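You operate a simulated robot arm through the tools that you are given. There is no shell and no other tool.

The job below is to be done with a simulated robot arm. You get a single attempt, and the scene is never put back.

Task
Top up the feldspar bin from the refill jug, scoop once into the tub, shut the bin.
Fine: the lid opens first; the jug ends empty; jug and scoop go back; the powder falls into water; no dust, no spill. Set down upright: refill jug, powder scoop.

Only the result counts: the job must be done as asked and must still hold three seconds after the hand-in. Knocking over, shifting, dropping, spilling or breaking anything else fails it. A push-on lid holds only when it is set on centred and level and pressed home; a screw cap is set on level and turned clockwise until tight.

Robot
A 7-joint arm with a three-finger gripper, fixed in place. Base frame: the origin is at the foot of the arm, x ahead of it, y to its left, z up; the work surface is at about z = 82. Units: cm, degrees, N and s.
Its first joint turns from -166.0 to 166.0 degrees. Payload 2.69 kg.
The tool frame sits at the grasp point between the pads (the TCP): z along the fingers, y along the line on which they close. The tips reach 3 cm beyond it. The gripper opens to 12.8 cm. The gripper's body begins 11.7 cm behind the TCP.
Orientation is told as [roll, pitch, yaw] about the base's x, y, z axes, in that order, counted from this pose: with the fingers straight down and closing along the base's y, the tool's x points along the base's -x, its y along +y and its z along -z.

Tools
- The arm moves only by the tool step_arm. Its argument "commands" is a list of rows, each a list of 6 numbers: the shift along the tool's x, y, z in cm, then the turn, a rotation vector about the tool's x, y, z in degrees. In form: [[tx, ty, tz, rx, ry, rz], ...]. A call has 1 to 20 rows; each row shifts and turns the commanded pose from where the row before left it, along the tool's axes as they then stand. "fingers" is the gripper command, from -1 (fully open) to 1 (shut), values between in proportion, set as the call begins (left out, the last holds). Rows are played at 5 a second. More than 5 cm and 8.6 degrees between two rows, or a gripper value outside its range, and nothing of the call is played. A pose out of reach is approached as far as the arm can. The call stops where the force on the tool passes 90 N (or 10 N more than at its start, if that is more) or the arm is blocked; 0.2 s more then pass. The fingers move at their own pace and stop on an object; they squeeze with about 39 N. The grip force told is the motor's: it shows also when the fingers shut on nothing. Time passes only in rows, and 0.2 s behind the last, so rows that do not move let the fingers close. It gives the time, the measured TCP pose, the force on the tool (base axes), the opening and the grip force at its end, in the units of the frame above (readings bear some noise), with the torque about the TCP (base axes, N m) and any sound that the robot's microphone picked up.
- Cameras (640 x 400 px; columns grow to the right, rows downward): "scene" is fixed at [4.96, 49.9, 152.08]; the picture's right is [-0.19, -0.98, 0.00], its down [-0.60, 0.12, -0.79] and it looks along [0.78, -0.15, -0.61] (base axes); focal length 258 px, centre (320, 200). "wrist" rides on the gripper at [5.8, 5.4, -13.1] in the tool frame; the picture's right is [-0.68, 0.74, 0.00], its down [-0.62, -0.57, -0.55] and it looks along [-0.40, -0.37, 0.84] (tool axes); focal length 234 px, centre (320, 200). There is no depth. A picture from a camera that has moved, and an enlarged one, comes with that camera's place and axes in the base frame and with its lens.
- grab_frame(camera): a new picture of that camera. The clock stands still meanwhile.
- lift_body(by): slides the trunk up (or, below 0, down) by that many cm; the arm rides with it, the base frame stays. It gives what a move gives, with no picture.
- close_up(camera, box): a new picture of the part [left, top, right, bottom] of that camera's present view, enlarged. The clock stands still meanwhile.
- hand_in(): hands the job in; it is judged then, once.

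Places have to be worked out from the pictures, the camera data and where the tool is seen. Open the gripper and draw the arm clear of the work before you hand the job in, unless the task says otherwise.

The tools are called by a JSON object that holds its "name" and its "arguments". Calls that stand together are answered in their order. step_arm: Moves the arm, as the interface text tells. Its arguments: {"type":"object","properties":{"commands":{"type":"array"},"fingers":{"type":"number"}},"required":["commands"]} The other tools are called the same way: lift_body (by) slides the trunk up or down; grab_frame (camera) takes a picture; close_up (camera, box) takes an enlarged picture of a part of a camera's view; hand_in () hands the job in.

At the start:

```text
time: 0.0
eef_pos: [54.45, 33.1, 136.02]
tool_rot: [0.0, 0.1, 0.0]
contact_force: [-0.1, -0.2, 0.0]
ft_torque: [-0.04, -0.01, 0.01]
finger_gap: 12.78
finger_force: 0.0
trunk travel left (down, up): [-15.0, 20.0]
```

scene: 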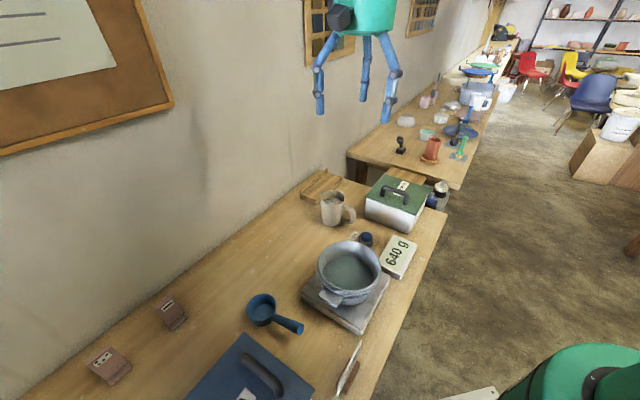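
wrist: 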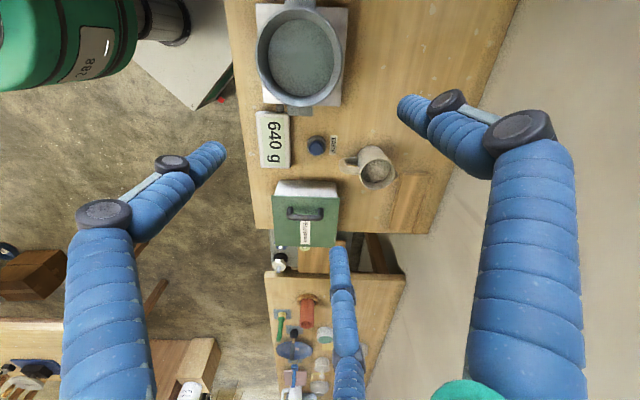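

The overview shows a green-lidded bin, a beige jug, a blue scoop, a grey tub on a scale, a dark blue lidded box at the bottom and some small items. I'll take enlarged views to identify them.

{"name": "close_up", "arguments": {"camera": "scene", "box": [300, 150, 460, 250]}}

{"name": "close_up", "arguments": {"camera": "scene", "box": [230, 220, 430, 345]}}

{"name": "close_up", "arguments": {"camera": "scene", "box": [80, 275, 400, 400]}}

{"name": "close_up", "arguments": {"camera": "wrist", "box": [230, 90, 440, 270]}}

{"name": "close_up", "arguments": {"camera": "scene", "box": [340, 60, 520, 190]}}

```text
4.00 times, centred on (380, 200) of scene
camera zoom: at [4.96, 49.9, 152.08], right [-0.19, -0.98, 0.0], down [-0.6, 0.12, -0.79], along [0.78, -0.15, -0.61], focal length 1032 px, centre (80, 200)
```

zoom: 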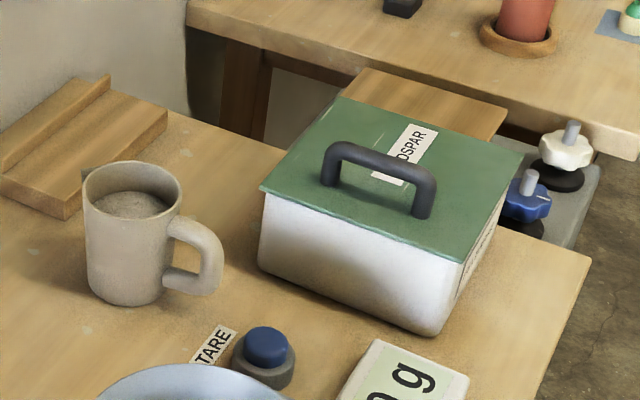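

```text
3.20 times, centred on (330, 282) of scene
camera zoom: at [4.96, 49.9, 152.08], right [-0.19, -0.98, 0.0], down [-0.6, 0.12, -0.79], along [0.78, -0.15, -0.61], focal length 826 px, centre (288, -64)
```

zoom: 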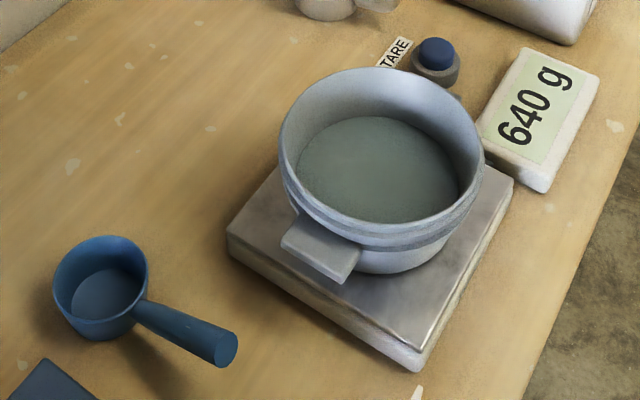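

```text
2.00 times, centred on (240, 338) of scene
camera zoom: at [4.96, 49.9, 152.08], right [-0.19, -0.98, 0.0], down [-0.6, 0.12, -0.79], along [0.78, -0.15, -0.61], focal length 516 px, centre (480, -75)
```

zoom: 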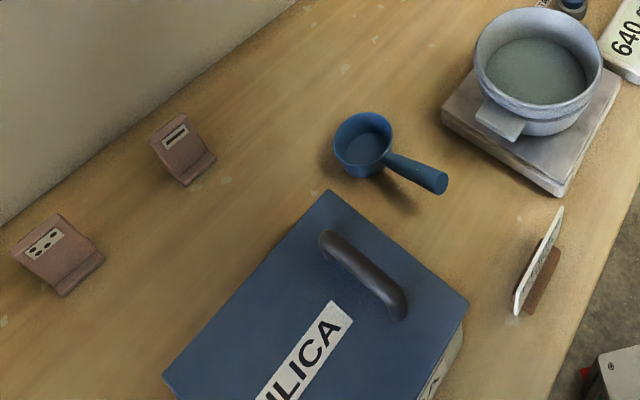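

```text
2.22 times, centred on (335, 180) of wrist
camera zoom: at [48.59, 38.37, 148.99], right [0.68, 0.74, 0.0], down [0.62, -0.57, 0.55], along [0.4, -0.37, -0.84], focal length 520 px, centre (287, 244)
```

zoom: 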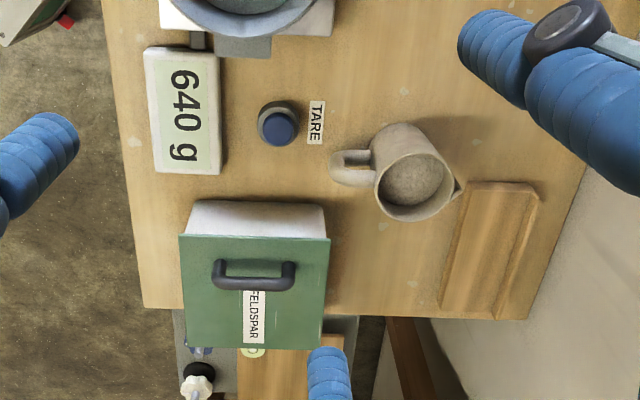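

```text
3.08 times, centred on (430, 125) of scene
camera zoom: at [4.96, 49.9, 152.08], right [-0.19, -0.98, 0.0], down [-0.6, 0.12, -0.79], along [0.78, -0.15, -0.61], focal length 794 px, centre (-18, 431)
```

zoom: 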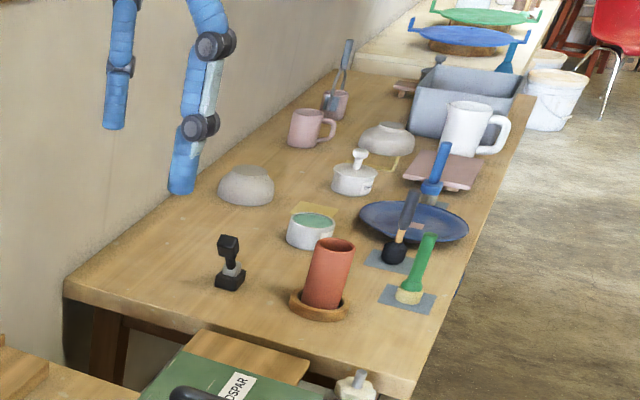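

The table runs diagonally: the lid centre is near (79, 4, 92), the jug near (79.5, 31) and the scoop lower left. I'll move the wrist camera over the bin to check how the lid is attached.

{"name": "step_arm", "arguments": {"commands": [[-1.8, -2.46, 2.9, 0, 0, 0], [-1.8, -2.46, 2.9, 0, 0, 0], [-1.8, -2.46, 2.9, 0, 0, 0], [-1.8, -2.46, 2.9, 0, 0, 0], [-1.8, -2.46, 2.9, 0, 0, 0], [-1.8, -2.46, 2.9, 0, 0, 0], [-1.8, -2.46, 2.9, 0, 0, 0], [-1.8, -2.46, 2.9, 0, 0, 0]]}}

{"name": "grab_frame", "arguments": {"camera": "wrist"}}

{"name": "grab_frame", "arguments": {"camera": "scene"}}

{"name": "close_up", "arguments": {"camera": "scene", "box": [340, 330, 400, 400]}}

{"name": "close_up", "arguments": {"camera": "scene", "box": [80, 285, 200, 395]}}

```text
time: 1.8
eef_pos: [69.02, 13.13, 112.47]
tool_rot: [0.1, 0.0, 0.0]
contact_force: [0.1, 0.5, 0.3]
ft_torque: [-0.01, -0.04, 0.01]
finger_gap: 12.8
finger_force: 0.1
trunk travel left (down, up): [-15.0, 20.0]
```

```text
taken
camera wrist: at [63.17, 18.48, 125.62], right [0.68, 0.74, 0.0], down [0.62, -0.57, 0.55], along [0.4, -0.37, -0.84], focal length 234 px, centre (320, 200)
```

wrist: 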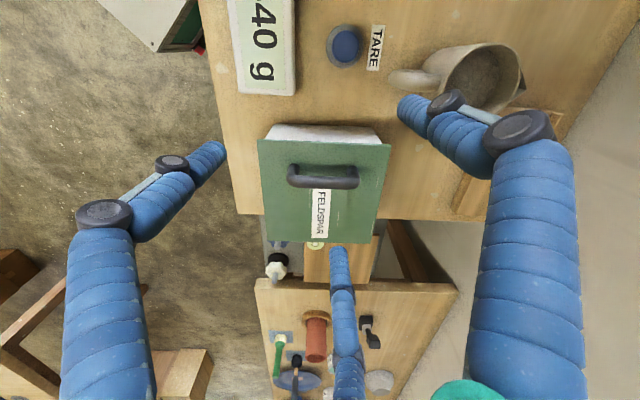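

```text
taken
```

scene: 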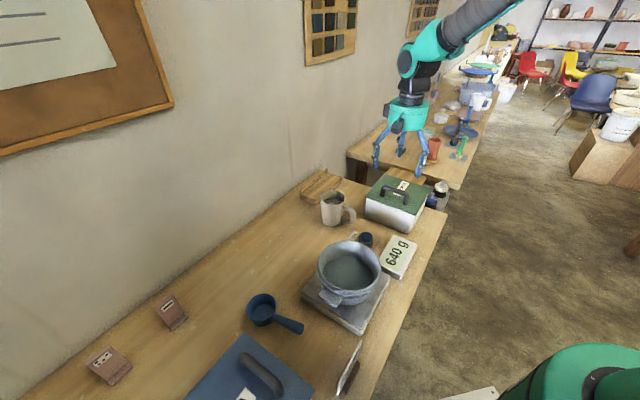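

```text
5.71 times, centred on (370, 365) of scene
camera zoom: at [4.96, 49.9, 152.08], right [-0.19, -0.98, 0.0], down [-0.6, 0.12, -0.79], along [0.78, -0.15, -0.61], focal length 1474 px, centre (34, -743)
```

zoom: 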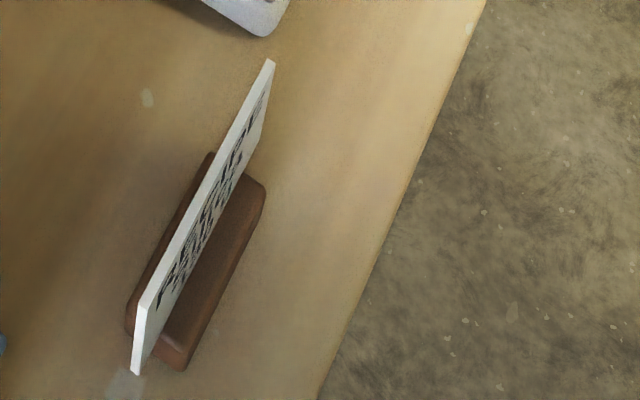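

```text
3.64 times, centred on (140, 340) of scene
camera zoom: at [4.96, 49.9, 152.08], right [-0.19, -0.98, 0.0], down [-0.6, 0.12, -0.79], along [0.78, -0.15, -0.61], focal length 938 px, centre (974, -309)
```

zoom: 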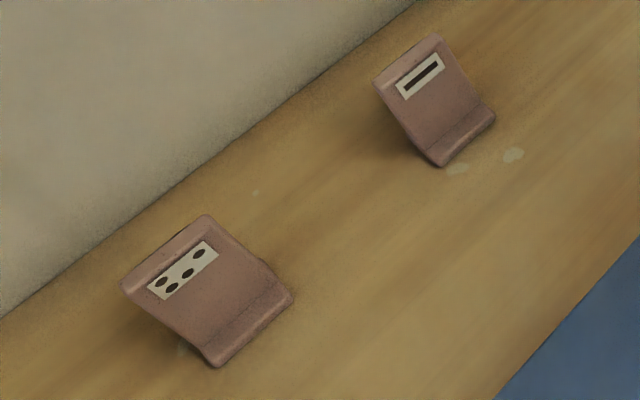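

The hand looks as if it has three fingers, so I'll check its real geometry and zoom into the bin.

{"name": "close_up", "arguments": {"camera": "scene", "box": [350, 70, 470, 190]}}

{"name": "close_up", "arguments": {"camera": "wrist", "box": [230, 100, 430, 260]}}

{"name": "close_up", "arguments": {"camera": "scene", "box": [350, 165, 460, 240]}}

```text
3.33 times, centred on (410, 130) of scene
camera zoom: at [4.96, 49.9, 152.08], right [-0.19, -0.98, 0.0], down [-0.6, 0.12, -0.79], along [0.78, -0.15, -0.61], focal length 860 px, centre (20, 433)
```

zoom: 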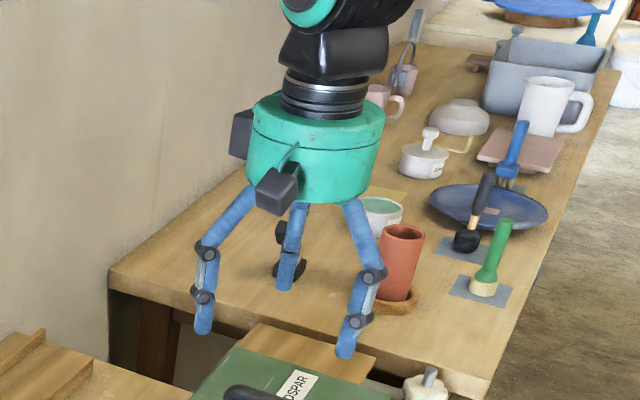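

```text
2.50 times, centred on (330, 180) of wrist
camera zoom: at [63.17, 18.48, 125.62], right [0.68, 0.74, 0.0], down [0.62, -0.57, 0.55], along [0.4, -0.37, -0.84], focal length 585 px, centre (295, 250)
```

zoom: 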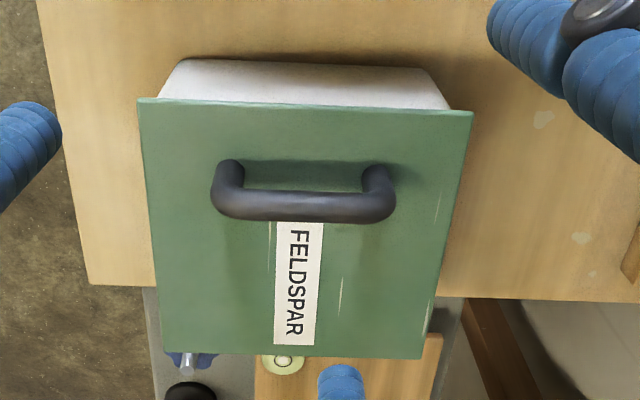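

```text
5.33 times, centred on (405, 202) of scene
camera zoom: at [4.96, 49.9, 152.08], right [-0.19, -0.98, 0.0], down [-0.6, 0.12, -0.79], along [0.78, -0.15, -0.61], focal length 1376 px, centre (-133, 187)
```

zoom: 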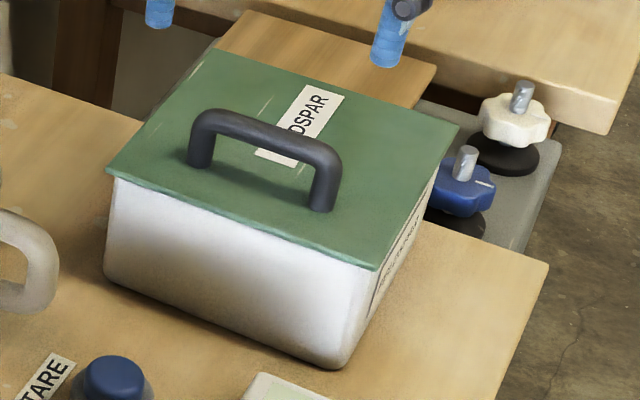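

The picture shows one finger on the +y side and two spread out on the −y side. I'll shut the gripper in free air to see how they close.

{"name": "step_arm", "arguments": {"commands": [[0, 0, 0, 0, 0, 0], [0, 0, 0, 0, 0, 0], [0, 0, 0, 0, 0, 0]], "fingers": 1}}

{"name": "close_up", "arguments": {"camera": "scene", "box": [340, 80, 480, 180]}}

{"name": "grab_frame", "arguments": {"camera": "wrist"}}

{"name": "step_arm", "arguments": {"commands": [[0, 0, 0, 0, 0, 0], [0, 0, 0, 0, 0, 0]], "fingers": 0}}

{"name": "grab_frame", "arguments": {"camera": "wrist"}}

```text
time: 2.6
eef_pos: [68.92, 13.31, 112.47]
tool_rot: [0.0, 0.0, 0.0]
contact_force: [0.7, 0.2, 0.0]
ft_torque: [0.01, -0.01, 0.0]
finger_gap: 0.22
finger_force: 31.6
trunk travel left (down, up): [-15.0, 20.0]
```

```text
4.00 times, centred on (410, 130) of scene
camera zoom: at [4.96, 49.9, 152.08], right [-0.19, -0.98, 0.0], down [-0.6, 0.12, -0.79], along [0.78, -0.15, -0.61], focal length 1032 px, centre (-40, 480)
```

zoom: 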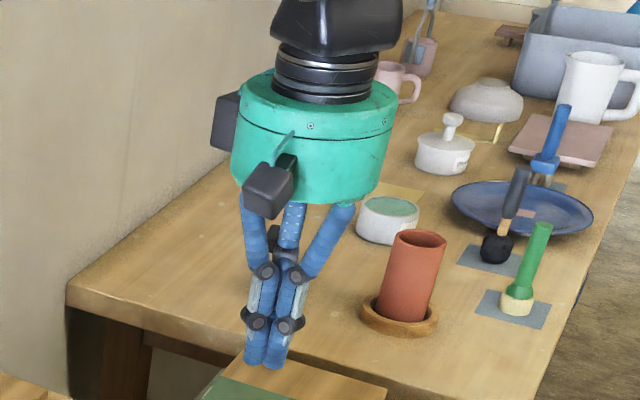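

```text
taken
camera wrist: at [63.18, 18.48, 125.6], right [0.68, 0.74, 0.0], down [0.62, -0.57, 0.55], along [0.4, -0.37, -0.84], focal length 234 px, centre (320, 200)
```

wrist: 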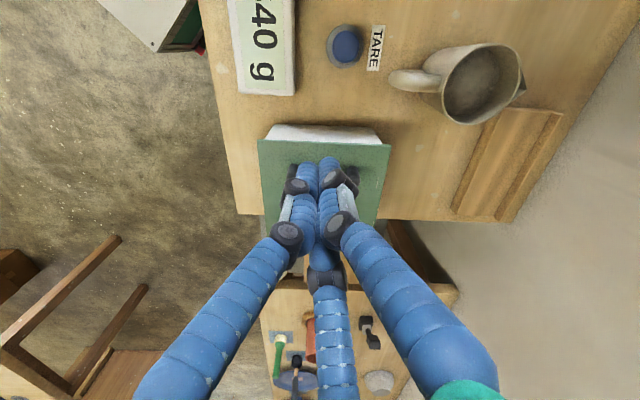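

```text
time: 3.2
eef_pos: [69.02, 13.3, 112.56]
tool_rot: [0.0, 0.0, 0.0]
contact_force: [-0.4, -0.6, 1.1]
ft_torque: [0.02, 0.01, 0.01]
finger_gap: 6.38
finger_force: 0.1
trunk travel left (down, up): [-15.0, 20.0]
```

```text
taken
camera wrist: at [63.16, 18.49, 125.61], right [0.68, 0.74, 0.0], down [0.62, -0.57, 0.55], along [0.4, -0.37, -0.84], focal length 234 px, centre (320, 200)
```

wrist: 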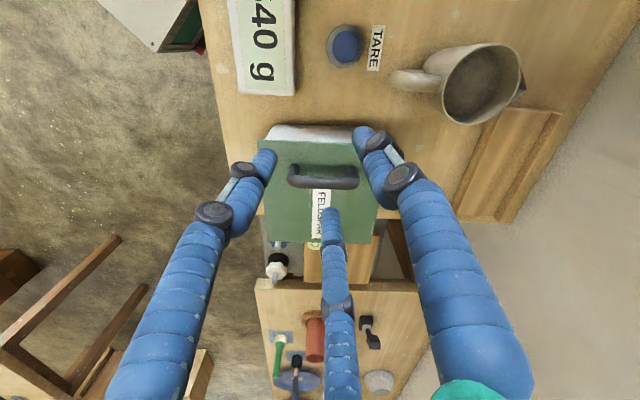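

All three drawn fingers converge on the TCP, so I'll trust the stated closing axis. Next I'll go beyond the bin and turn the wrist 180° to look at the lid's back edge for a hinge.

{"name": "step_arm", "arguments": {"commands": [[-3.3, -3.0, 0.3, 0, 0, 0], [-3.3, -3.0, 0.3, 0, 0, 0], [-3.3, -3.0, 0.3, 0, 0, 0], [-3.3, -3.0, 0.3, 0, 0, 0], [-3.3, -3.0, 0.3, 0, 0, 0], [-3.3, -3.0, 0.3, 0, 0, 0]]}}

{"name": "step_arm", "arguments": {"commands": [[0, 0, 0, 0, 0, 8.5], [0, 0, 0, 0, 0, 8.5], [0, 0, 0, 0, 0, 8.5], [0, 0, 0, 0, 0, 8.5], [0, 0, 0, 0, 0, 8.5], [0, 0, 0, 0, 0, 8.5], [0, 0, 0, 0, 0, 8.5], [0, 0, 0, 0, 0, 8.5], [0, 0, 0, 0, 0, 8.5], [0, 0, 0, 0, 0, 8.5], [0, 0, 0, 0, 0, 8.5], [0, 0, 0, 0, 0, 8.5], [0, 0, 0, 0, 0, 8.5], [0, 0, 0, 0, 0, 8.5], [0, 0, 0, 0, 0, 8.5], [0, 0, 0, 0, 0, 8.5], [0, 0, 0, 0, 0, 8.5]]}}

{"name": "grab_frame", "arguments": {"camera": "wrist"}}

```text
time: 4.6
eef_pos: [88.59, -4.75, 110.71]
tool_rot: [0.1, 0.1, -0.1]
contact_force: [-1.0, 0.0, 0.7]
ft_torque: [-0.04, -0.03, -0.03]
finger_gap: 6.39
finger_force: 0.1
trunk travel left (down, up): [-15.0, 20.0]
```

```text
time: 8.2
eef_pos: [88.65, -4.54, 110.76]
tool_rot: [0.0, 0.0, -144.6]
contact_force: [0.3, 0.5, 0.7]
ft_torque: [0.0, -0.02, 0.02]
finger_gap: 6.41
finger_force: 0.1
trunk travel left (down, up): [-15.0, 20.0]
```

```text
taken
camera wrist: at [96.59, -5.61, 123.95], right [-0.12, -0.99, 0.0], down [-0.83, 0.1, 0.55], along [-0.54, 0.07, -0.84], focal length 234 px, centre (320, 200)
```

wrist: 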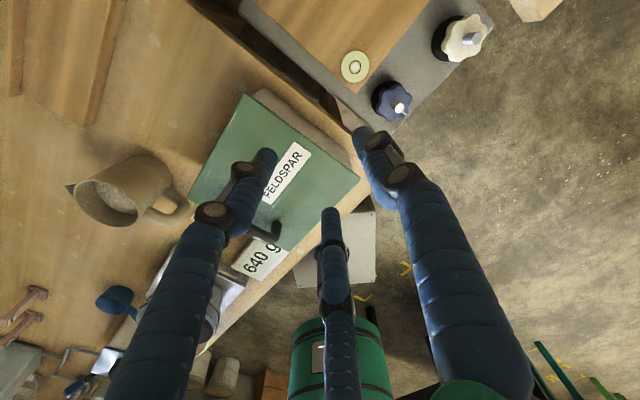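

The back wall of the bin is now visible, so I'll zoom in on the back edge for a hinge.

{"name": "close_up", "arguments": {"camera": "wrist", "box": [180, 70, 390, 200]}}

```text
3.05 times, centred on (285, 135) of wrist
camera zoom: at [96.59, -5.61, 123.95], right [-0.12, -0.99, 0.0], down [-0.83, 0.1, 0.55], along [-0.54, 0.07, -0.84], focal length 714 px, centre (427, 398)
```

zoom: 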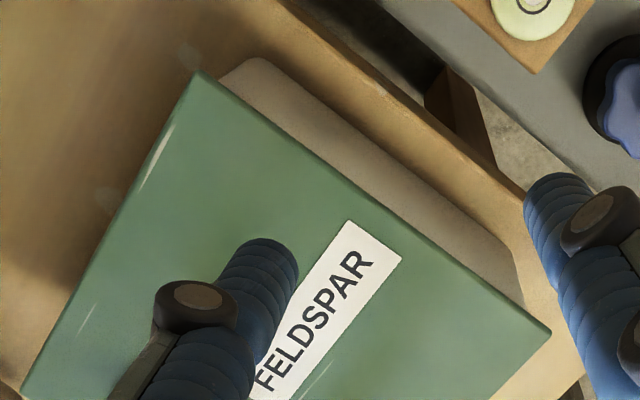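

No separate hinge hardware is visible. The handle bar works out at about (75.1, 8.2, 96.6), 5.4 cm toward the front from the lid centre, which suggests a rear hinge. I'll turn to yaw ≈45° so the fingers close across the bar, then move above it.

{"name": "step_arm", "arguments": {"commands": [[0, 0, 0, 0, 0, -8.26], [0, 0, 0, 0, 0, -8.26], [0, 0, 0, 0, 0, -8.26], [0, 0, 0, 0, 0, -8.26], [0, 0, 0, 0, 0, -8.26], [0, 0, 0, 0, 0, -8.26], [0, 0, 0, 0, 0, -8.26], [0, 0, 0, 0, 0, -8.26], [0, 0, 0, 0, 0, -8.26], [0, 0, 0, 0, 0, -8.26], [0, 0, 0, 0, 0, -8.26], [0, 0, 0, 0, 0, -8.26], [0, 0, 0, 0, 0, -8.26], [0, 0, 0, 0, 0, -8.26], [0, 0, 0, 0, 0, -8.26], [0, 0, 0, 0, 0, -8.26], [0, 0, 0, 0, 0, -8.26]]}}

{"name": "step_arm", "arguments": {"commands": [[0, 0, 0, 0, 0, -8.26], [0, 0, 0, 0, 0, -8.26], [0, 0, 0, 0, 0, -8.26], [0, 0, 0, 0, 0, -8.26], [0, 0, 0, 0, 0, -8.26], [0, 0, 0, 0, 0, -8.22], [0.1, 4, 0, 0, 0, 0], [0.1, 4, 0, 0, 0, 0], [0.1, 4, 0, 0, 0, 0], [0.1, 3.5, 0, 0, 0, 0], [0.07, 3.09, 0, 0, 0, 0]]}}

{"name": "grab_frame", "arguments": {"camera": "wrist"}}

{"name": "grab_frame", "arguments": {"camera": "scene"}}

```text
time: 11.8
eef_pos: [88.56, -4.5, 110.81]
tool_rot: [0.0, -0.1, -3.9]
contact_force: [0.6, -0.7, -1.3]
ft_torque: [-0.03, 0.01, 0.01]
finger_gap: 6.4
finger_force: 0.0
trunk travel left (down, up): [-15.0, 20.0]
```

```text
time: 14.2
eef_pos: [74.98, 8.45, 110.88]
tool_rot: [0.0, 0.0, 45.5]
contact_force: [0.2, 0.3, 0.4]
ft_torque: [0.03, 0.03, 0.01]
finger_gap: 6.4
finger_force: 0.0
trunk travel left (down, up): [-15.0, 20.0]
```

```text
taken
camera wrist: at [67.04, 7.88, 124.01], right [-0.05, 1.0, 0.0], down [0.84, 0.04, 0.55], along [0.55, 0.03, -0.84], focal length 234 px, centre (320, 200)
```

wrist: 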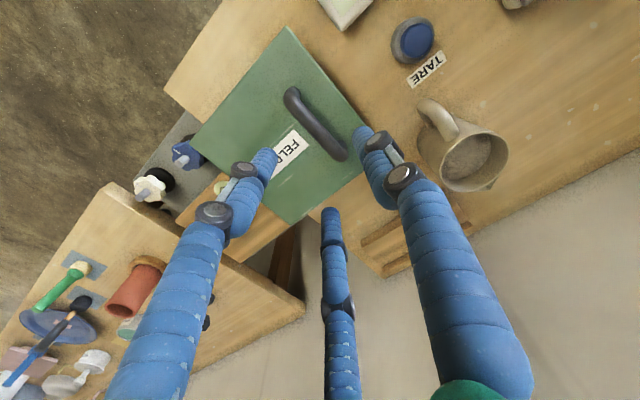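

```text
taken
```

scene: 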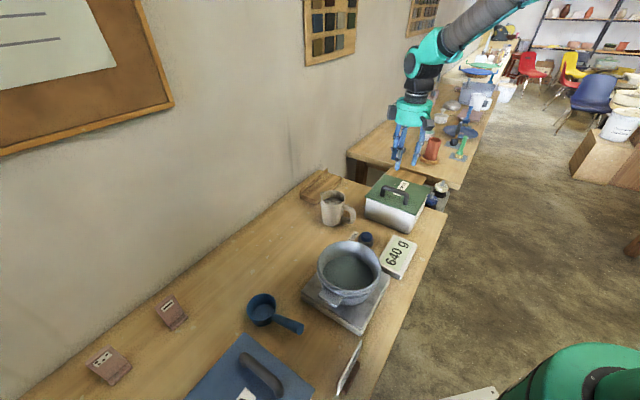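

The bar shows at about (315, 122) in the wrist view. I'll zoom in to refine its place before going down.

{"name": "close_up", "arguments": {"camera": "wrist", "box": [240, 60, 400, 180]}}

```text
3.33 times, centred on (320, 120) of wrist
camera zoom: at [67.04, 7.88, 124.01], right [-0.05, 1.0, 0.0], down [0.84, 0.04, 0.55], along [0.55, 0.03, -0.84], focal length 781 px, centre (320, 467)
```

zoom: 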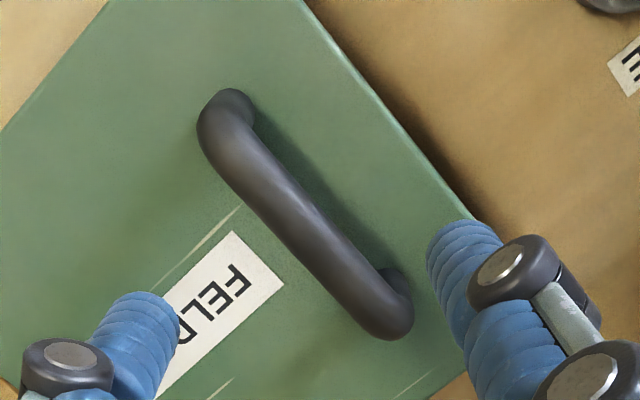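

The bar sits essentially below the TCP. I'll go down to z ≈ 97 and close on the handle.

{"name": "step_arm", "arguments": {"commands": [[0.2, -0.2, 4, 0, 0, 0], [0, 0, 4, 0, 0, 0], [0, 0, 3, 0, 0, 0], [0, 0, 2, 0, 0, 0], [0, 0, 0.9, 0, 0, 0]]}}

{"name": "close_up", "arguments": {"camera": "scene", "box": [340, 100, 460, 240]}}

```text
time: 15.4
eef_pos: [75.05, 7.94, 97.12]
tool_rot: [-0.1, 0.1, 45.6]
contact_force: [-0.1, 0.1, 0.4]
ft_torque: [0.01, -0.01, 0.01]
finger_gap: 6.41
finger_force: 0.1
trunk travel left (down, up): [-15.0, 20.0]
```

```text
2.86 times, centred on (400, 170) of scene
camera zoom: at [4.96, 49.9, 152.08], right [-0.19, -0.98, 0.0], down [-0.6, 0.12, -0.79], along [0.78, -0.15, -0.61], focal length 737 px, centre (91, 286)
```

zoom: 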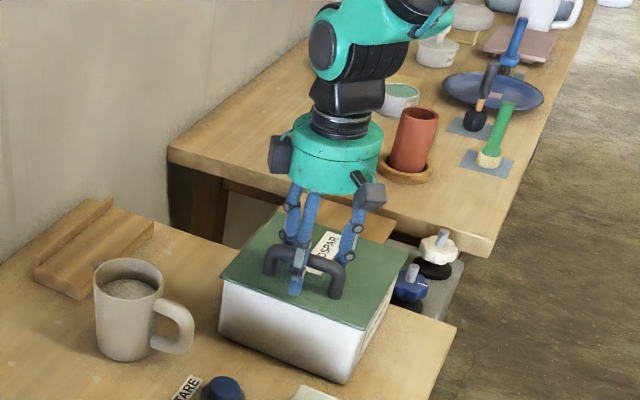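

The fingers straddle the bar. I'll close gently on it and read the grip.

{"name": "step_arm", "arguments": {"commands": [[0, 0, 0, 0, 0, 0], [0, 0, 0, 0, 0, 0], [0, 0, 0, 0, 0, 0]], "fingers": 1}}

```text
time: 16.2
eef_pos: [75.65, 7.82, 97.14]
tool_rot: [-0.2, -0.3, 45.4]
contact_force: [59.0, -21.7, -2.0]
ft_torque: [-0.03, -0.5, -0.85]
finger_gap: 2.66
finger_force: 44.7
trunk travel left (down, up): [-15.0, 20.0]
```

The grip closed at 2.66 cm, but with about 60 N sideways load, so the tool is off-centre on the bar. I'll look before correcting.

{"name": "close_up", "arguments": {"camera": "wrist", "box": [240, 100, 400, 220]}}

{"name": "close_up", "arguments": {"camera": "scene", "box": [360, 150, 440, 220]}}

```text
3.33 times, centred on (320, 160) of wrist
camera zoom: at [67.66, 7.26, 110.15], right [-0.05, 1.0, 0.0], down [0.83, 0.04, 0.55], along [0.55, 0.03, -0.83], focal length 781 px, centre (320, 333)
```

zoom: 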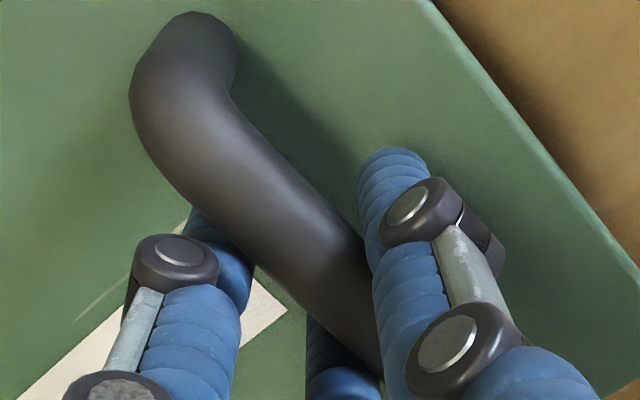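

```text
5.71 times, centred on (400, 185) of scene
camera zoom: at [4.96, 49.9, 152.08], right [-0.19, -0.98, 0.0], down [-0.6, 0.12, -0.79], along [0.78, -0.15, -0.61], focal length 1474 px, centre (-137, 286)
```

zoom: 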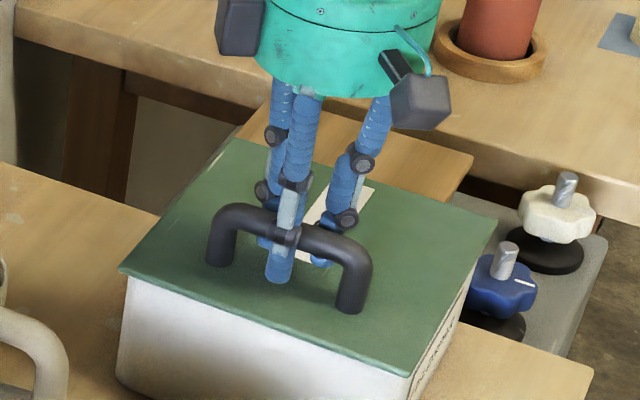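

The tool has been pulled toward +L (bin rear), so the bar lies a little farther that way. I'll ease the commanded pose over to relieve the load while keeping the grip.

{"name": "step_arm", "arguments": {"commands": [[-0.1, -0.25, 0, 0, 0, 0], [-0.1, -0.25, 0, 0, 0, 0], [0, 0, 0, 0, 0, 0]]}}

```text
time: 17.0
eef_pos: [75.71, 7.81, 97.07]
tool_rot: [0.0, 0.0, 45.5]
contact_force: [33.1, 1.6, 13.9]
ft_torque: [0.39, -0.43, -0.84]
finger_gap: 2.65
finger_force: 45.1
trunk travel left (down, up): [-15.0, 20.0]
```

The load halved. One more small shift, toward +x, should clear most of the rest.

{"name": "step_arm", "arguments": {"commands": [[-0.15, -0.15, 0, 0, 0, 0], [-0.05, -0.05, 0, 0, 0, 0], [0, 0, 0, 0, 0, 0]]}}

```text
time: 17.8
eef_pos: [75.66, 7.9, 97.04]
tool_rot: [0.1, 0.2, 45.5]
contact_force: [5.5, 11.9, 25.0]
ft_torque: [-0.05, 0.33, -0.66]
finger_gap: 2.66
finger_force: 45.3
trunk travel left (down, up): [-15.0, 20.0]
```

The lateral load is down to about 13 N. I'll try a small 1 cm lift to learn whether the lid hinges or lifts free.

{"name": "step_arm", "arguments": {"commands": [[0, 0, -0.5, 0, 0, 0], [0, 0, -0.5, 0, 0, 0], [0, 0, 0, 0, 0, 0]]}}

{"name": "close_up", "arguments": {"camera": "scene", "box": [350, 160, 450, 240]}}

```text
time: 18.6
eef_pos: [75.95, 7.64, 97.75]
tool_rot: [0.1, 0.1, 45.3]
contact_force: [10.7, -3.5, -5.7]
ft_torque: [-0.29, 0.51, -0.62]
finger_gap: 2.64
finger_force: 45.3
trunk travel left (down, up): [-15.0, 20.0]
```

```text
5.00 times, centred on (400, 200) of scene
camera zoom: at [4.96, 49.9, 152.08], right [-0.19, -0.98, 0.0], down [-0.6, 0.12, -0.79], along [0.78, -0.15, -0.61], focal length 1290 px, centre (-80, 200)
```

zoom: 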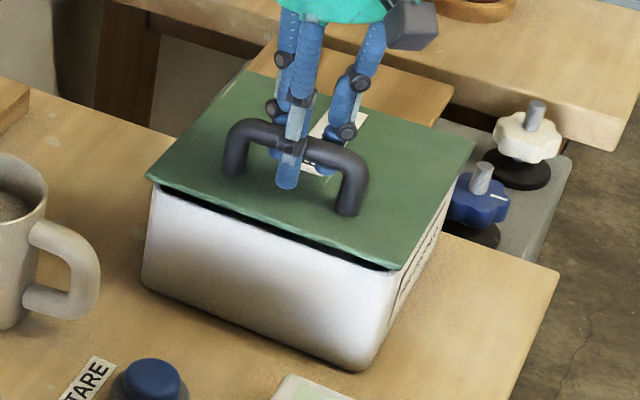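

The front edge rises while the back stays put, so the lid hinges at the rear. I'll keep the tool vertical, let the round bar pivot between the pads and follow the arc about a hinge estimated at 62.3 cm along the table axis, z ≈ 92.3. I'll do it in short stages and watch the forces.

{"name": "step_arm", "arguments": {"commands": [[0, -0.45, -0.75, 0, 0, 0], [0, -0.45, -0.7, 0, 0, 0], [0, -0.65, -1.1, 0, 0, 0], [0, -0.75, -1.05, 0, 0, 0], [0, 0, 0, 0, 0, 0]]}}

{"name": "close_up", "arguments": {"camera": "scene", "box": [350, 140, 450, 240]}}

```text
time: 19.8
eef_pos: [77.27, 6.3, 101.82]
tool_rot: [0.0, -0.1, 45.5]
contact_force: [-37.7, 21.6, 29.9]
ft_torque: [0.15, 0.31, -0.01]
finger_gap: 2.64
finger_force: 45.0
trunk travel left (down, up): [-15.0, 20.0]
```

```text
4.00 times, centred on (400, 190) of scene
camera zoom: at [4.96, 49.9, 152.08], right [-0.19, -0.98, 0.0], down [-0.6, 0.12, -0.79], along [0.78, -0.15, -0.61], focal length 1032 px, centre (0, 240)
```

zoom: 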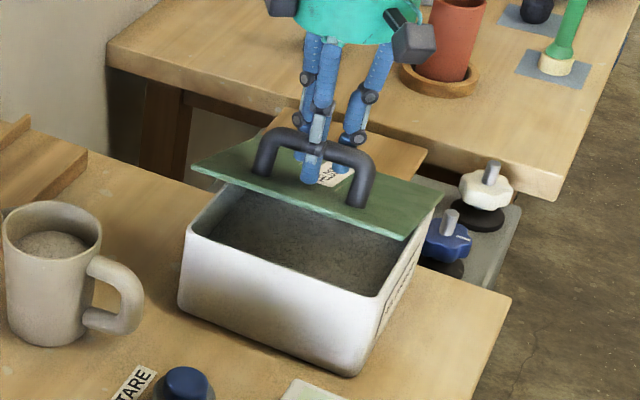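

The lid is at about 20° and powder is visible inside. The load is radial and outward, so the true arc is larger than I assumed. I've refitted the hinge to L = 62.8, z = 92.95 and will continue on the corrected arc.

{"name": "step_arm", "arguments": {"commands": [[0, 0.15, -0.5, 0, 0, 0], [0, -0.55, -0.8, 0, 0, 0], [0, -0.45, -0.5, 0, 0, 0], [0, -0.46, -0.48, 0, 0, 0], [0, 0, 0, 0, 0, 0]]}}

```text
time: 21.0
eef_pos: [78.38, 5.02, 103.88]
tool_rot: [0.0, 0.0, 45.5]
contact_force: [-1.7, -6.0, -3.6]
ft_torque: [-0.05, -0.04, -0.02]
finger_gap: 2.63
finger_force: 45.4
trunk travel left (down, up): [-15.0, 20.0]
```

That lands on the predicted 30° point with almost no force. Continuing to about 50°.

{"name": "step_arm", "arguments": {"commands": [[0, -0.98, -0.88, 0, 0, 0], [0, -1.06, -0.79, 0, 0, 0], [0, -1.12, -0.69, 0, 0, 0], [0, -1.18, -0.6, 0, 0, 0], [0, 0, 0, 0, 0, 0]]}}

{"name": "close_up", "arguments": {"camera": "scene", "box": [340, 100, 480, 240]}}

```text
time: 22.2
eef_pos: [81.49, 1.9, 106.96]
tool_rot: [-0.1, -0.1, 45.5]
contact_force: [-9.4, -7.7, 4.7]
ft_torque: [-0.13, 0.1, 0.32]
finger_gap: 2.65
finger_force: 45.3
trunk travel left (down, up): [-15.0, 20.0]
```

```text
2.86 times, centred on (410, 170) of scene
camera zoom: at [4.96, 49.9, 152.08], right [-0.19, -0.98, 0.0], down [-0.6, 0.12, -0.79], along [0.78, -0.15, -0.61], focal length 737 px, centre (63, 286)
```

zoom: 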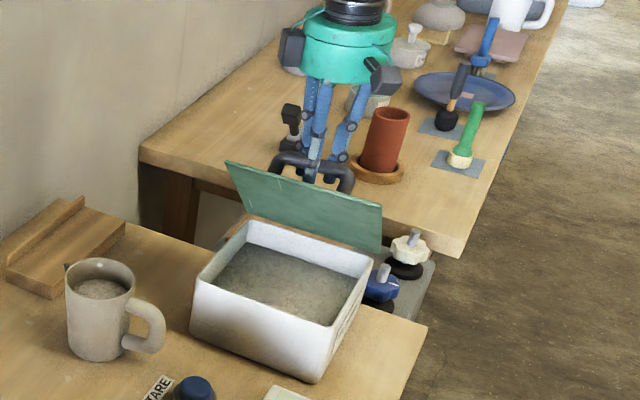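

The arc tracks well. Next I'll go to 70° and then 90°.

{"name": "step_arm", "arguments": {"commands": [[0, -1.23, -0.45, 0, 0, 0], [0, -1.26, -0.38, 0, 0, 0], [0, -1.29, -0.27, 0, 0, 0], [0, -1.31, -0.16, 0, 0, 0], [0, 0, 0, 0, 0, 0]]}}

{"name": "step_arm", "arguments": {"commands": [[0, -1.32, -0.04, 0, 0, 0], [0, -1.32, 0.07, 0, 0, 0], [0, -1.31, 0.19, 0, 0, 0], [0, -1.29, 0.3, 0, 0, 0], [0, 0, 0, 0, 0, 0]]}}

{"name": "close_up", "arguments": {"camera": "scene", "box": [340, 100, 480, 240]}}

```text
time: 23.4
eef_pos: [85.03, -1.39, 108.27]
tool_rot: [-0.1, -0.1, 45.5]
contact_force: [-11.0, -6.6, 19.8]
ft_torque: [0.2, 0.15, 0.52]
finger_gap: 2.71
finger_force: 44.7
trunk travel left (down, up): [-15.0, 20.0]
```

```text
time: 24.6
eef_pos: [88.76, -5.36, 107.87]
tool_rot: [-0.1, -0.1, 45.5]
contact_force: [-4.6, -11.4, 21.4]
ft_torque: [0.04, 0.16, 0.6]
finger_gap: 2.85
finger_force: 45.2
trunk travel left (down, up): [-15.0, 20.0]
```

```text
2.86 times, centred on (410, 170) of scene
camera zoom: at [4.96, 49.9, 152.08], right [-0.19, -0.98, 0.0], down [-0.6, 0.12, -0.79], along [0.78, -0.15, -0.61], focal length 737 px, centre (63, 286)
```

zoom: 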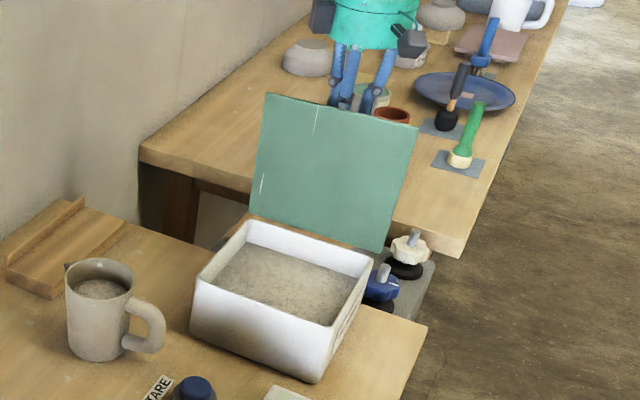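

The lid is vertical and still held. I'll ease it a little past vertical in small steps, watching for the stop.

{"name": "step_arm", "arguments": {"commands": [[0, -1.25, 0.5, 0, 0, 0], [0, -1.22, 0.55, 0, 0, 0], [0, 0, 0, 0, 0, 0]]}}

```text
time: 25.4
eef_pos: [90.51, -6.7, 106.26]
tool_rot: [0.4, 0.1, 45.5]
contact_force: [-4.9, 4.0, 13.9]
ft_torque: [0.86, 1.51, 0.33]
finger_gap: 2.55
finger_force: 45.1
trunk travel left (down, up): [-15.0, 20.0]
```

Torque about the hinge axis rose to about 1.7 N·m, so either a stop has been reached or a finger is touching the lid. I'll look.

{"name": "close_up", "arguments": {"camera": "scene", "box": [370, 90, 480, 240]}}

{"name": "grab_frame", "arguments": {"camera": "wrist"}}

```text
2.67 times, centred on (425, 165) of scene
camera zoom: at [4.96, 49.9, 152.08], right [-0.19, -0.98, 0.0], down [-0.6, 0.12, -0.79], along [0.78, -0.15, -0.61], focal length 688 px, centre (40, 293)
```

zoom: 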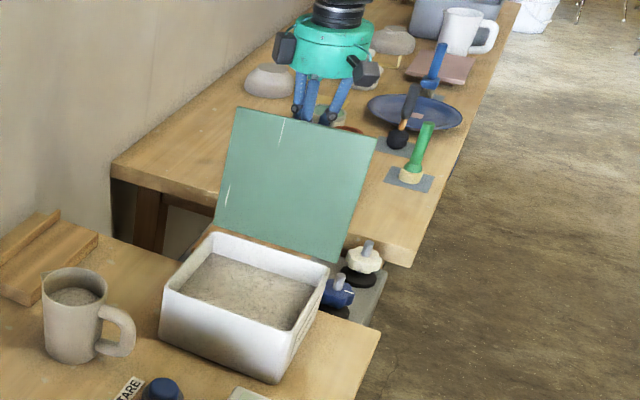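

```text
taken
camera wrist: at [82.54, -7.3, 119.46], right [-0.05, 1.0, 0.0], down [0.84, 0.04, 0.54], along [0.54, 0.03, -0.84], focal length 234 px, centre (320, 200)
```

wrist: 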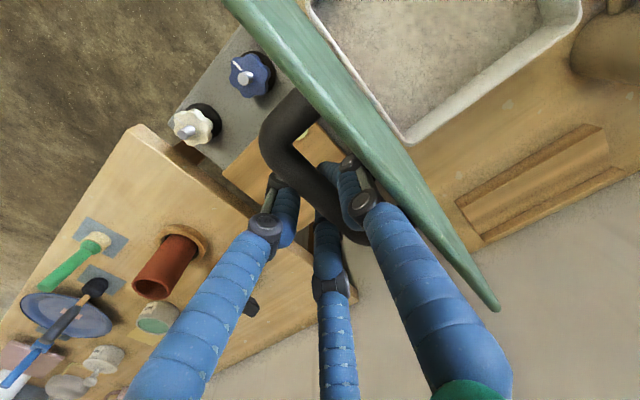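

The lid is about 8–10° past vertical. I'll slightly open the fingers to see whether it rests there by itself.

{"name": "step_arm", "arguments": {"commands": [[0, 0, 0, 0, 0, 0], [0, 0, 0, 0, 0, 0]], "fingers": 0.47}}

{"name": "close_up", "arguments": {"camera": "wrist", "box": [220, 40, 460, 280]}}

{"name": "close_up", "arguments": {"camera": "scene", "box": [370, 90, 480, 240]}}

```text
time: 26.0
eef_pos: [90.56, -6.93, 106.37]
tool_rot: [0.1, 0.1, 45.4]
contact_force: [-0.1, 0.5, 0.1]
ft_torque: [-0.01, -0.02, 0.0]
finger_gap: 3.41
finger_force: 0.5
trunk travel left (down, up): [-15.0, 20.0]
```

```text
1.67 times, centred on (340, 160) of wrist
camera zoom: at [82.66, -7.41, 119.57], right [-0.05, 1.0, 0.0], down [0.84, 0.04, 0.55], along [0.55, 0.03, -0.84], focal length 390 px, centre (287, 267)
```

zoom: 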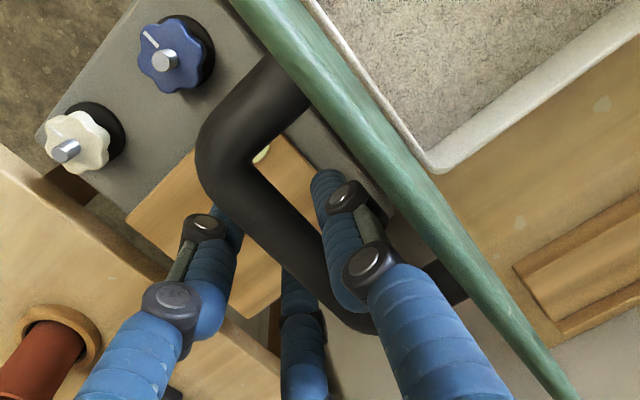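

```text
2.67 times, centred on (425, 165) of scene
camera zoom: at [4.96, 49.9, 152.08], right [-0.19, -0.98, 0.0], down [-0.6, 0.12, -0.79], along [0.78, -0.15, -0.61], focal length 688 px, centre (40, 293)
```

zoom: 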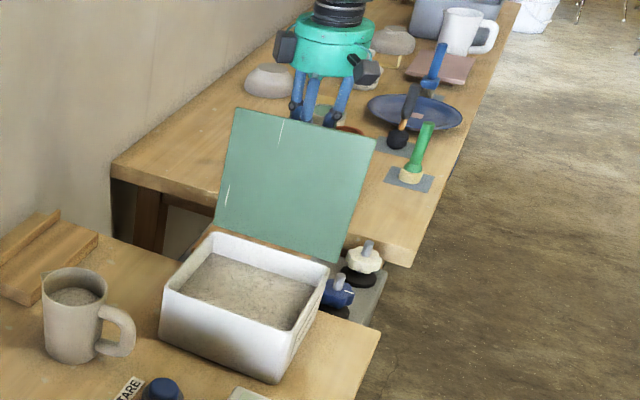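

The lid stays open and all forces are zero. I'll withdraw straight up, checking for contact.

{"name": "step_arm", "arguments": {"commands": [[0, 0, -1.5, 0, 0, 0], [0, 0, -2, 0, 0, 0], [0, 0, -3, 0, 0, 0], [0, 0, -3, 0, 0, 0], [0, 0, -4, 0, 0, 0]]}}

{"name": "close_up", "arguments": {"camera": "scene", "box": [340, 60, 480, 240]}}

{"name": "grab_frame", "arguments": {"camera": "wrist"}}

```text
time: 26.6
eef_pos: [89.63, -6.61, 106.82]
tool_rot: [1.6, 1.5, 45.5]
contact_force: [-7.0, 0.9, -24.9]
ft_torque: [-0.33, -0.42, 0.36]
finger_gap: 3.81
finger_force: 2.6
trunk travel left (down, up): [-15.0, 20.0]
stopped in row 2: the force on the tool passed its limit at 104 N (the readings are from after the stop); the commanded pose is now the measured one
```

```text
2.22 times, centred on (410, 150) of scene
camera zoom: at [4.96, 49.9, 152.08], right [-0.19, -0.98, 0.0], down [-0.6, 0.12, -0.79], along [0.78, -0.15, -0.61], focal length 573 px, centre (120, 311)
```

zoom: 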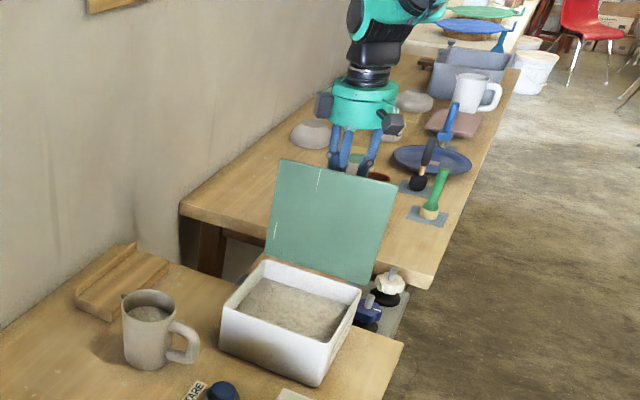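

```text
taken
camera wrist: at [82.23, -7.08, 120.17], right [-0.05, 1.0, 0.0], down [0.86, 0.04, 0.52], along [0.52, 0.03, -0.86], focal length 234 px, centre (320, 200)
```

wrist: 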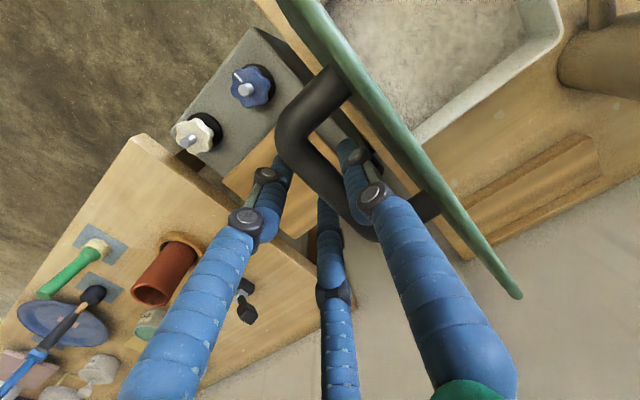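

Lifting jammed: the lid leans over the vertical finger and the bar was dragged up with it. I'll look closely before freeing it.

{"name": "close_up", "arguments": {"camera": "wrist", "box": [240, 60, 440, 260]}}

{"name": "close_up", "arguments": {"camera": "scene", "box": [385, 110, 465, 200]}}

```text
2.00 times, centred on (340, 160) of wrist
camera zoom: at [82.23, -7.08, 120.17], right [-0.05, 1.0, 0.0], down [0.86, 0.04, 0.52], along [0.52, 0.03, -0.86], focal length 468 px, centre (280, 280)
```

zoom: 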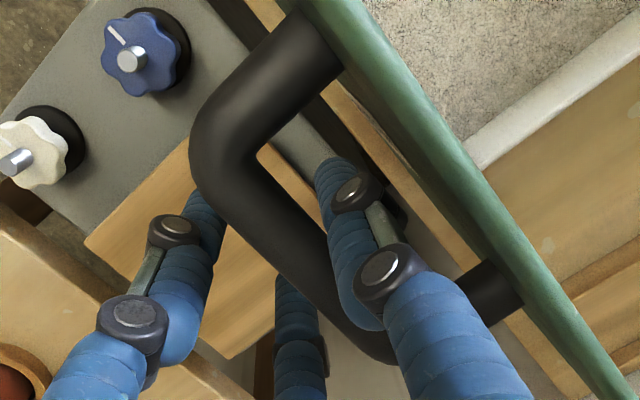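

```text
4.44 times, centred on (425, 155) of scene
camera zoom: at [4.96, 49.9, 152.08], right [-0.19, -0.98, 0.0], down [-0.6, 0.12, -0.79], along [0.78, -0.15, -0.61], focal length 1147 px, centre (-147, 400)
```

zoom: 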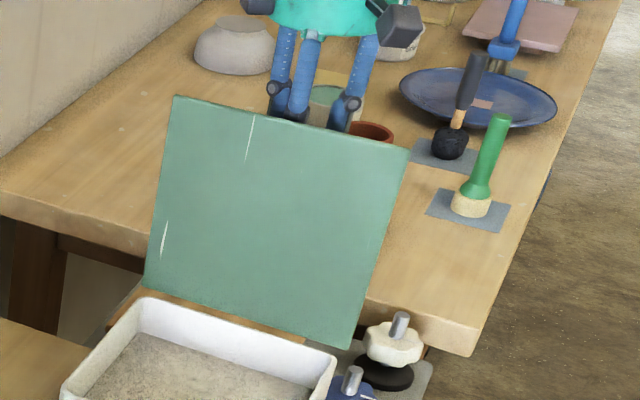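

The tool got pushed about 2° toward the lid's lean. I'll lower slightly and tilt the tool to lie parallel with the leaning lid, so it can be withdrawn along the lid plane.

{"name": "step_arm", "arguments": {"commands": [[0, 0, 0.3, 0, 0, 0], [0, -0.2, 0.2, -2, 0, 0], [0, -0.1, 0, -2, 0, 0], [0, 0, 0, 0, 0, 0]]}}

```text
time: 27.6
eef_pos: [90.03, -6.94, 106.59]
tool_rot: [5.4, 1.1, 45.4]
contact_force: [-10.3, 2.0, -36.9]
ft_torque: [-0.53, -0.66, -0.15]
finger_gap: 3.89
finger_force: 3.4
trunk travel left (down, up): [-15.0, 20.0]
```

A 37 N downward pull remains and the fingers are still being spread. I'll look again to see where contact is.

{"name": "close_up", "arguments": {"camera": "wrist", "box": [260, 90, 420, 230]}}

{"name": "close_up", "arguments": {"camera": "scene", "box": [400, 120, 460, 160]}}

```text
2.86 times, centred on (340, 160) of wrist
camera zoom: at [83.18, -8.1, 120.29], right [-0.05, 1.0, 0.06], down [0.88, 0.01, 0.48], along [0.48, 0.07, -0.88], focal length 669 px, centre (263, 314)
```

zoom: 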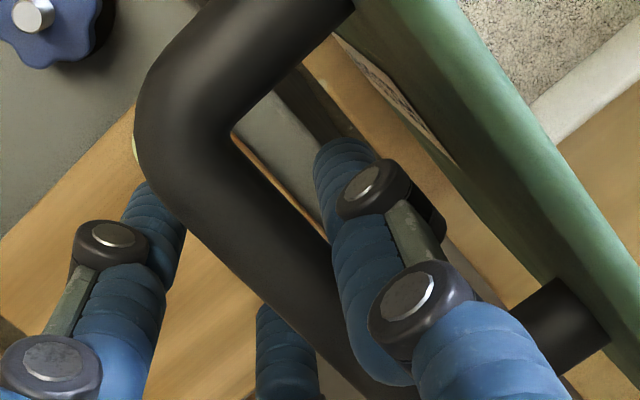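

```text
10.00 times, centred on (430, 140) of scene
camera zoom: at [4.96, 49.9, 152.08], right [-0.19, -0.98, 0.0], down [-0.6, 0.12, -0.79], along [0.78, -0.15, -0.61], focal length 2580 px, centre (-780, 800)
```

zoom: 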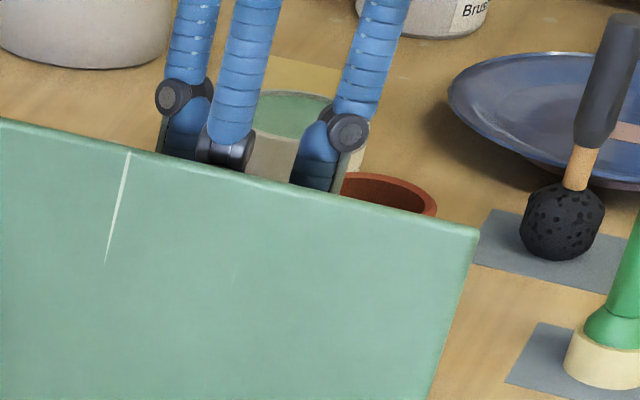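

The contact seems to be the front finger hooked under the bar: 37 N is vertical while only a few N spread the fingers. The lid itself measures near vertical. I'll undo the tilt, lower to unload, then open wider within the space between bar and lid.

{"name": "step_arm", "arguments": {"commands": [[0, 0.1, 0.4, 2, 0, 0], [0, 0.1, 0.5, 2, 0, 0], [0, 0, 0.3, 1, 0, 0], [0, 0, 0, 0, 0, 0]]}}

```text
time: 28.6
eef_pos: [89.83, -6.65, 105.84]
tool_rot: [0.2, 0.9, 45.5]
contact_force: [-0.3, 0.0, 0.4]
ft_torque: [0.01, 0.01, -0.03]
finger_gap: 3.39
finger_force: 0.1
trunk travel left (down, up): [-15.0, 20.0]
```

The tool is free again with zero force. Now I'll open wider and check.

{"name": "step_arm", "arguments": {"commands": [[0, 0, 0, 0, 0, 0], [0, 0, 0, 0, 0, 0]], "fingers": 0.2}}

{"name": "close_up", "arguments": {"camera": "wrist", "box": [240, 60, 440, 260]}}

{"name": "close_up", "arguments": {"camera": "scene", "box": [385, 110, 465, 200]}}

```text
time: 29.2
eef_pos: [89.83, -6.77, 105.74]
tool_rot: [0.2, 1.0, 45.5]
contact_force: [0.9, -0.8, -0.1]
ft_torque: [0.02, 0.01, 0.03]
finger_gap: 5.09
finger_force: 0.1
trunk travel left (down, up): [-15.0, 20.0]
```

```text
2.00 times, centred on (340, 160) of wrist
camera zoom: at [82.09, -7.03, 118.98], right [-0.05, 1.0, -0.01], down [0.84, 0.05, 0.54], along [0.54, 0.02, -0.84], focal length 468 px, centre (280, 280)
```

zoom: 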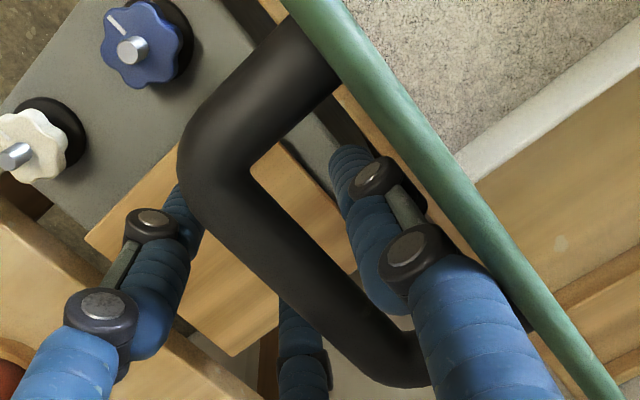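

```text
4.44 times, centred on (425, 155) of scene
camera zoom: at [4.96, 49.9, 152.08], right [-0.19, -0.98, 0.0], down [-0.6, 0.12, -0.79], along [0.78, -0.15, -0.61], focal length 1147 px, centre (-147, 400)
```

zoom: 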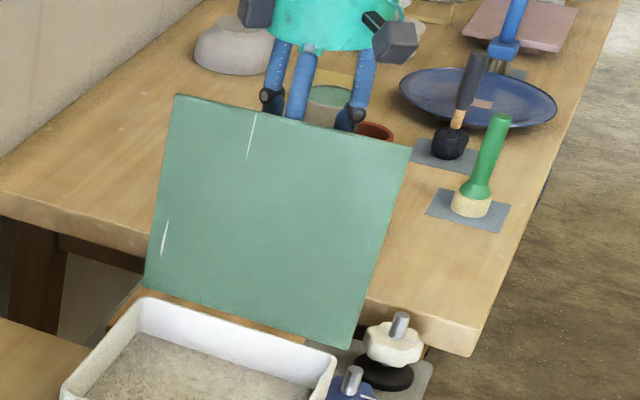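

Free on all sides. I'll lift in small steps with a check.

{"name": "step_arm", "arguments": {"commands": [[0, 0, -0.5, 0, 0, 0], [0, 0, -0.5, 0, 0, 0], [0, 0, -0.5, 0, 0, 0], [0, 0, 0, 0, 0, 0]]}}

```text
time: 30.2
eef_pos: [89.87, -6.69, 107.21]
tool_rot: [0.3, 0.9, 45.5]
contact_force: [-0.1, 0.7, 0.0]
ft_torque: [-0.01, 0.0, 0.01]
finger_gap: 5.13
finger_force: 0.1
trunk travel left (down, up): [-15.0, 20.0]
```

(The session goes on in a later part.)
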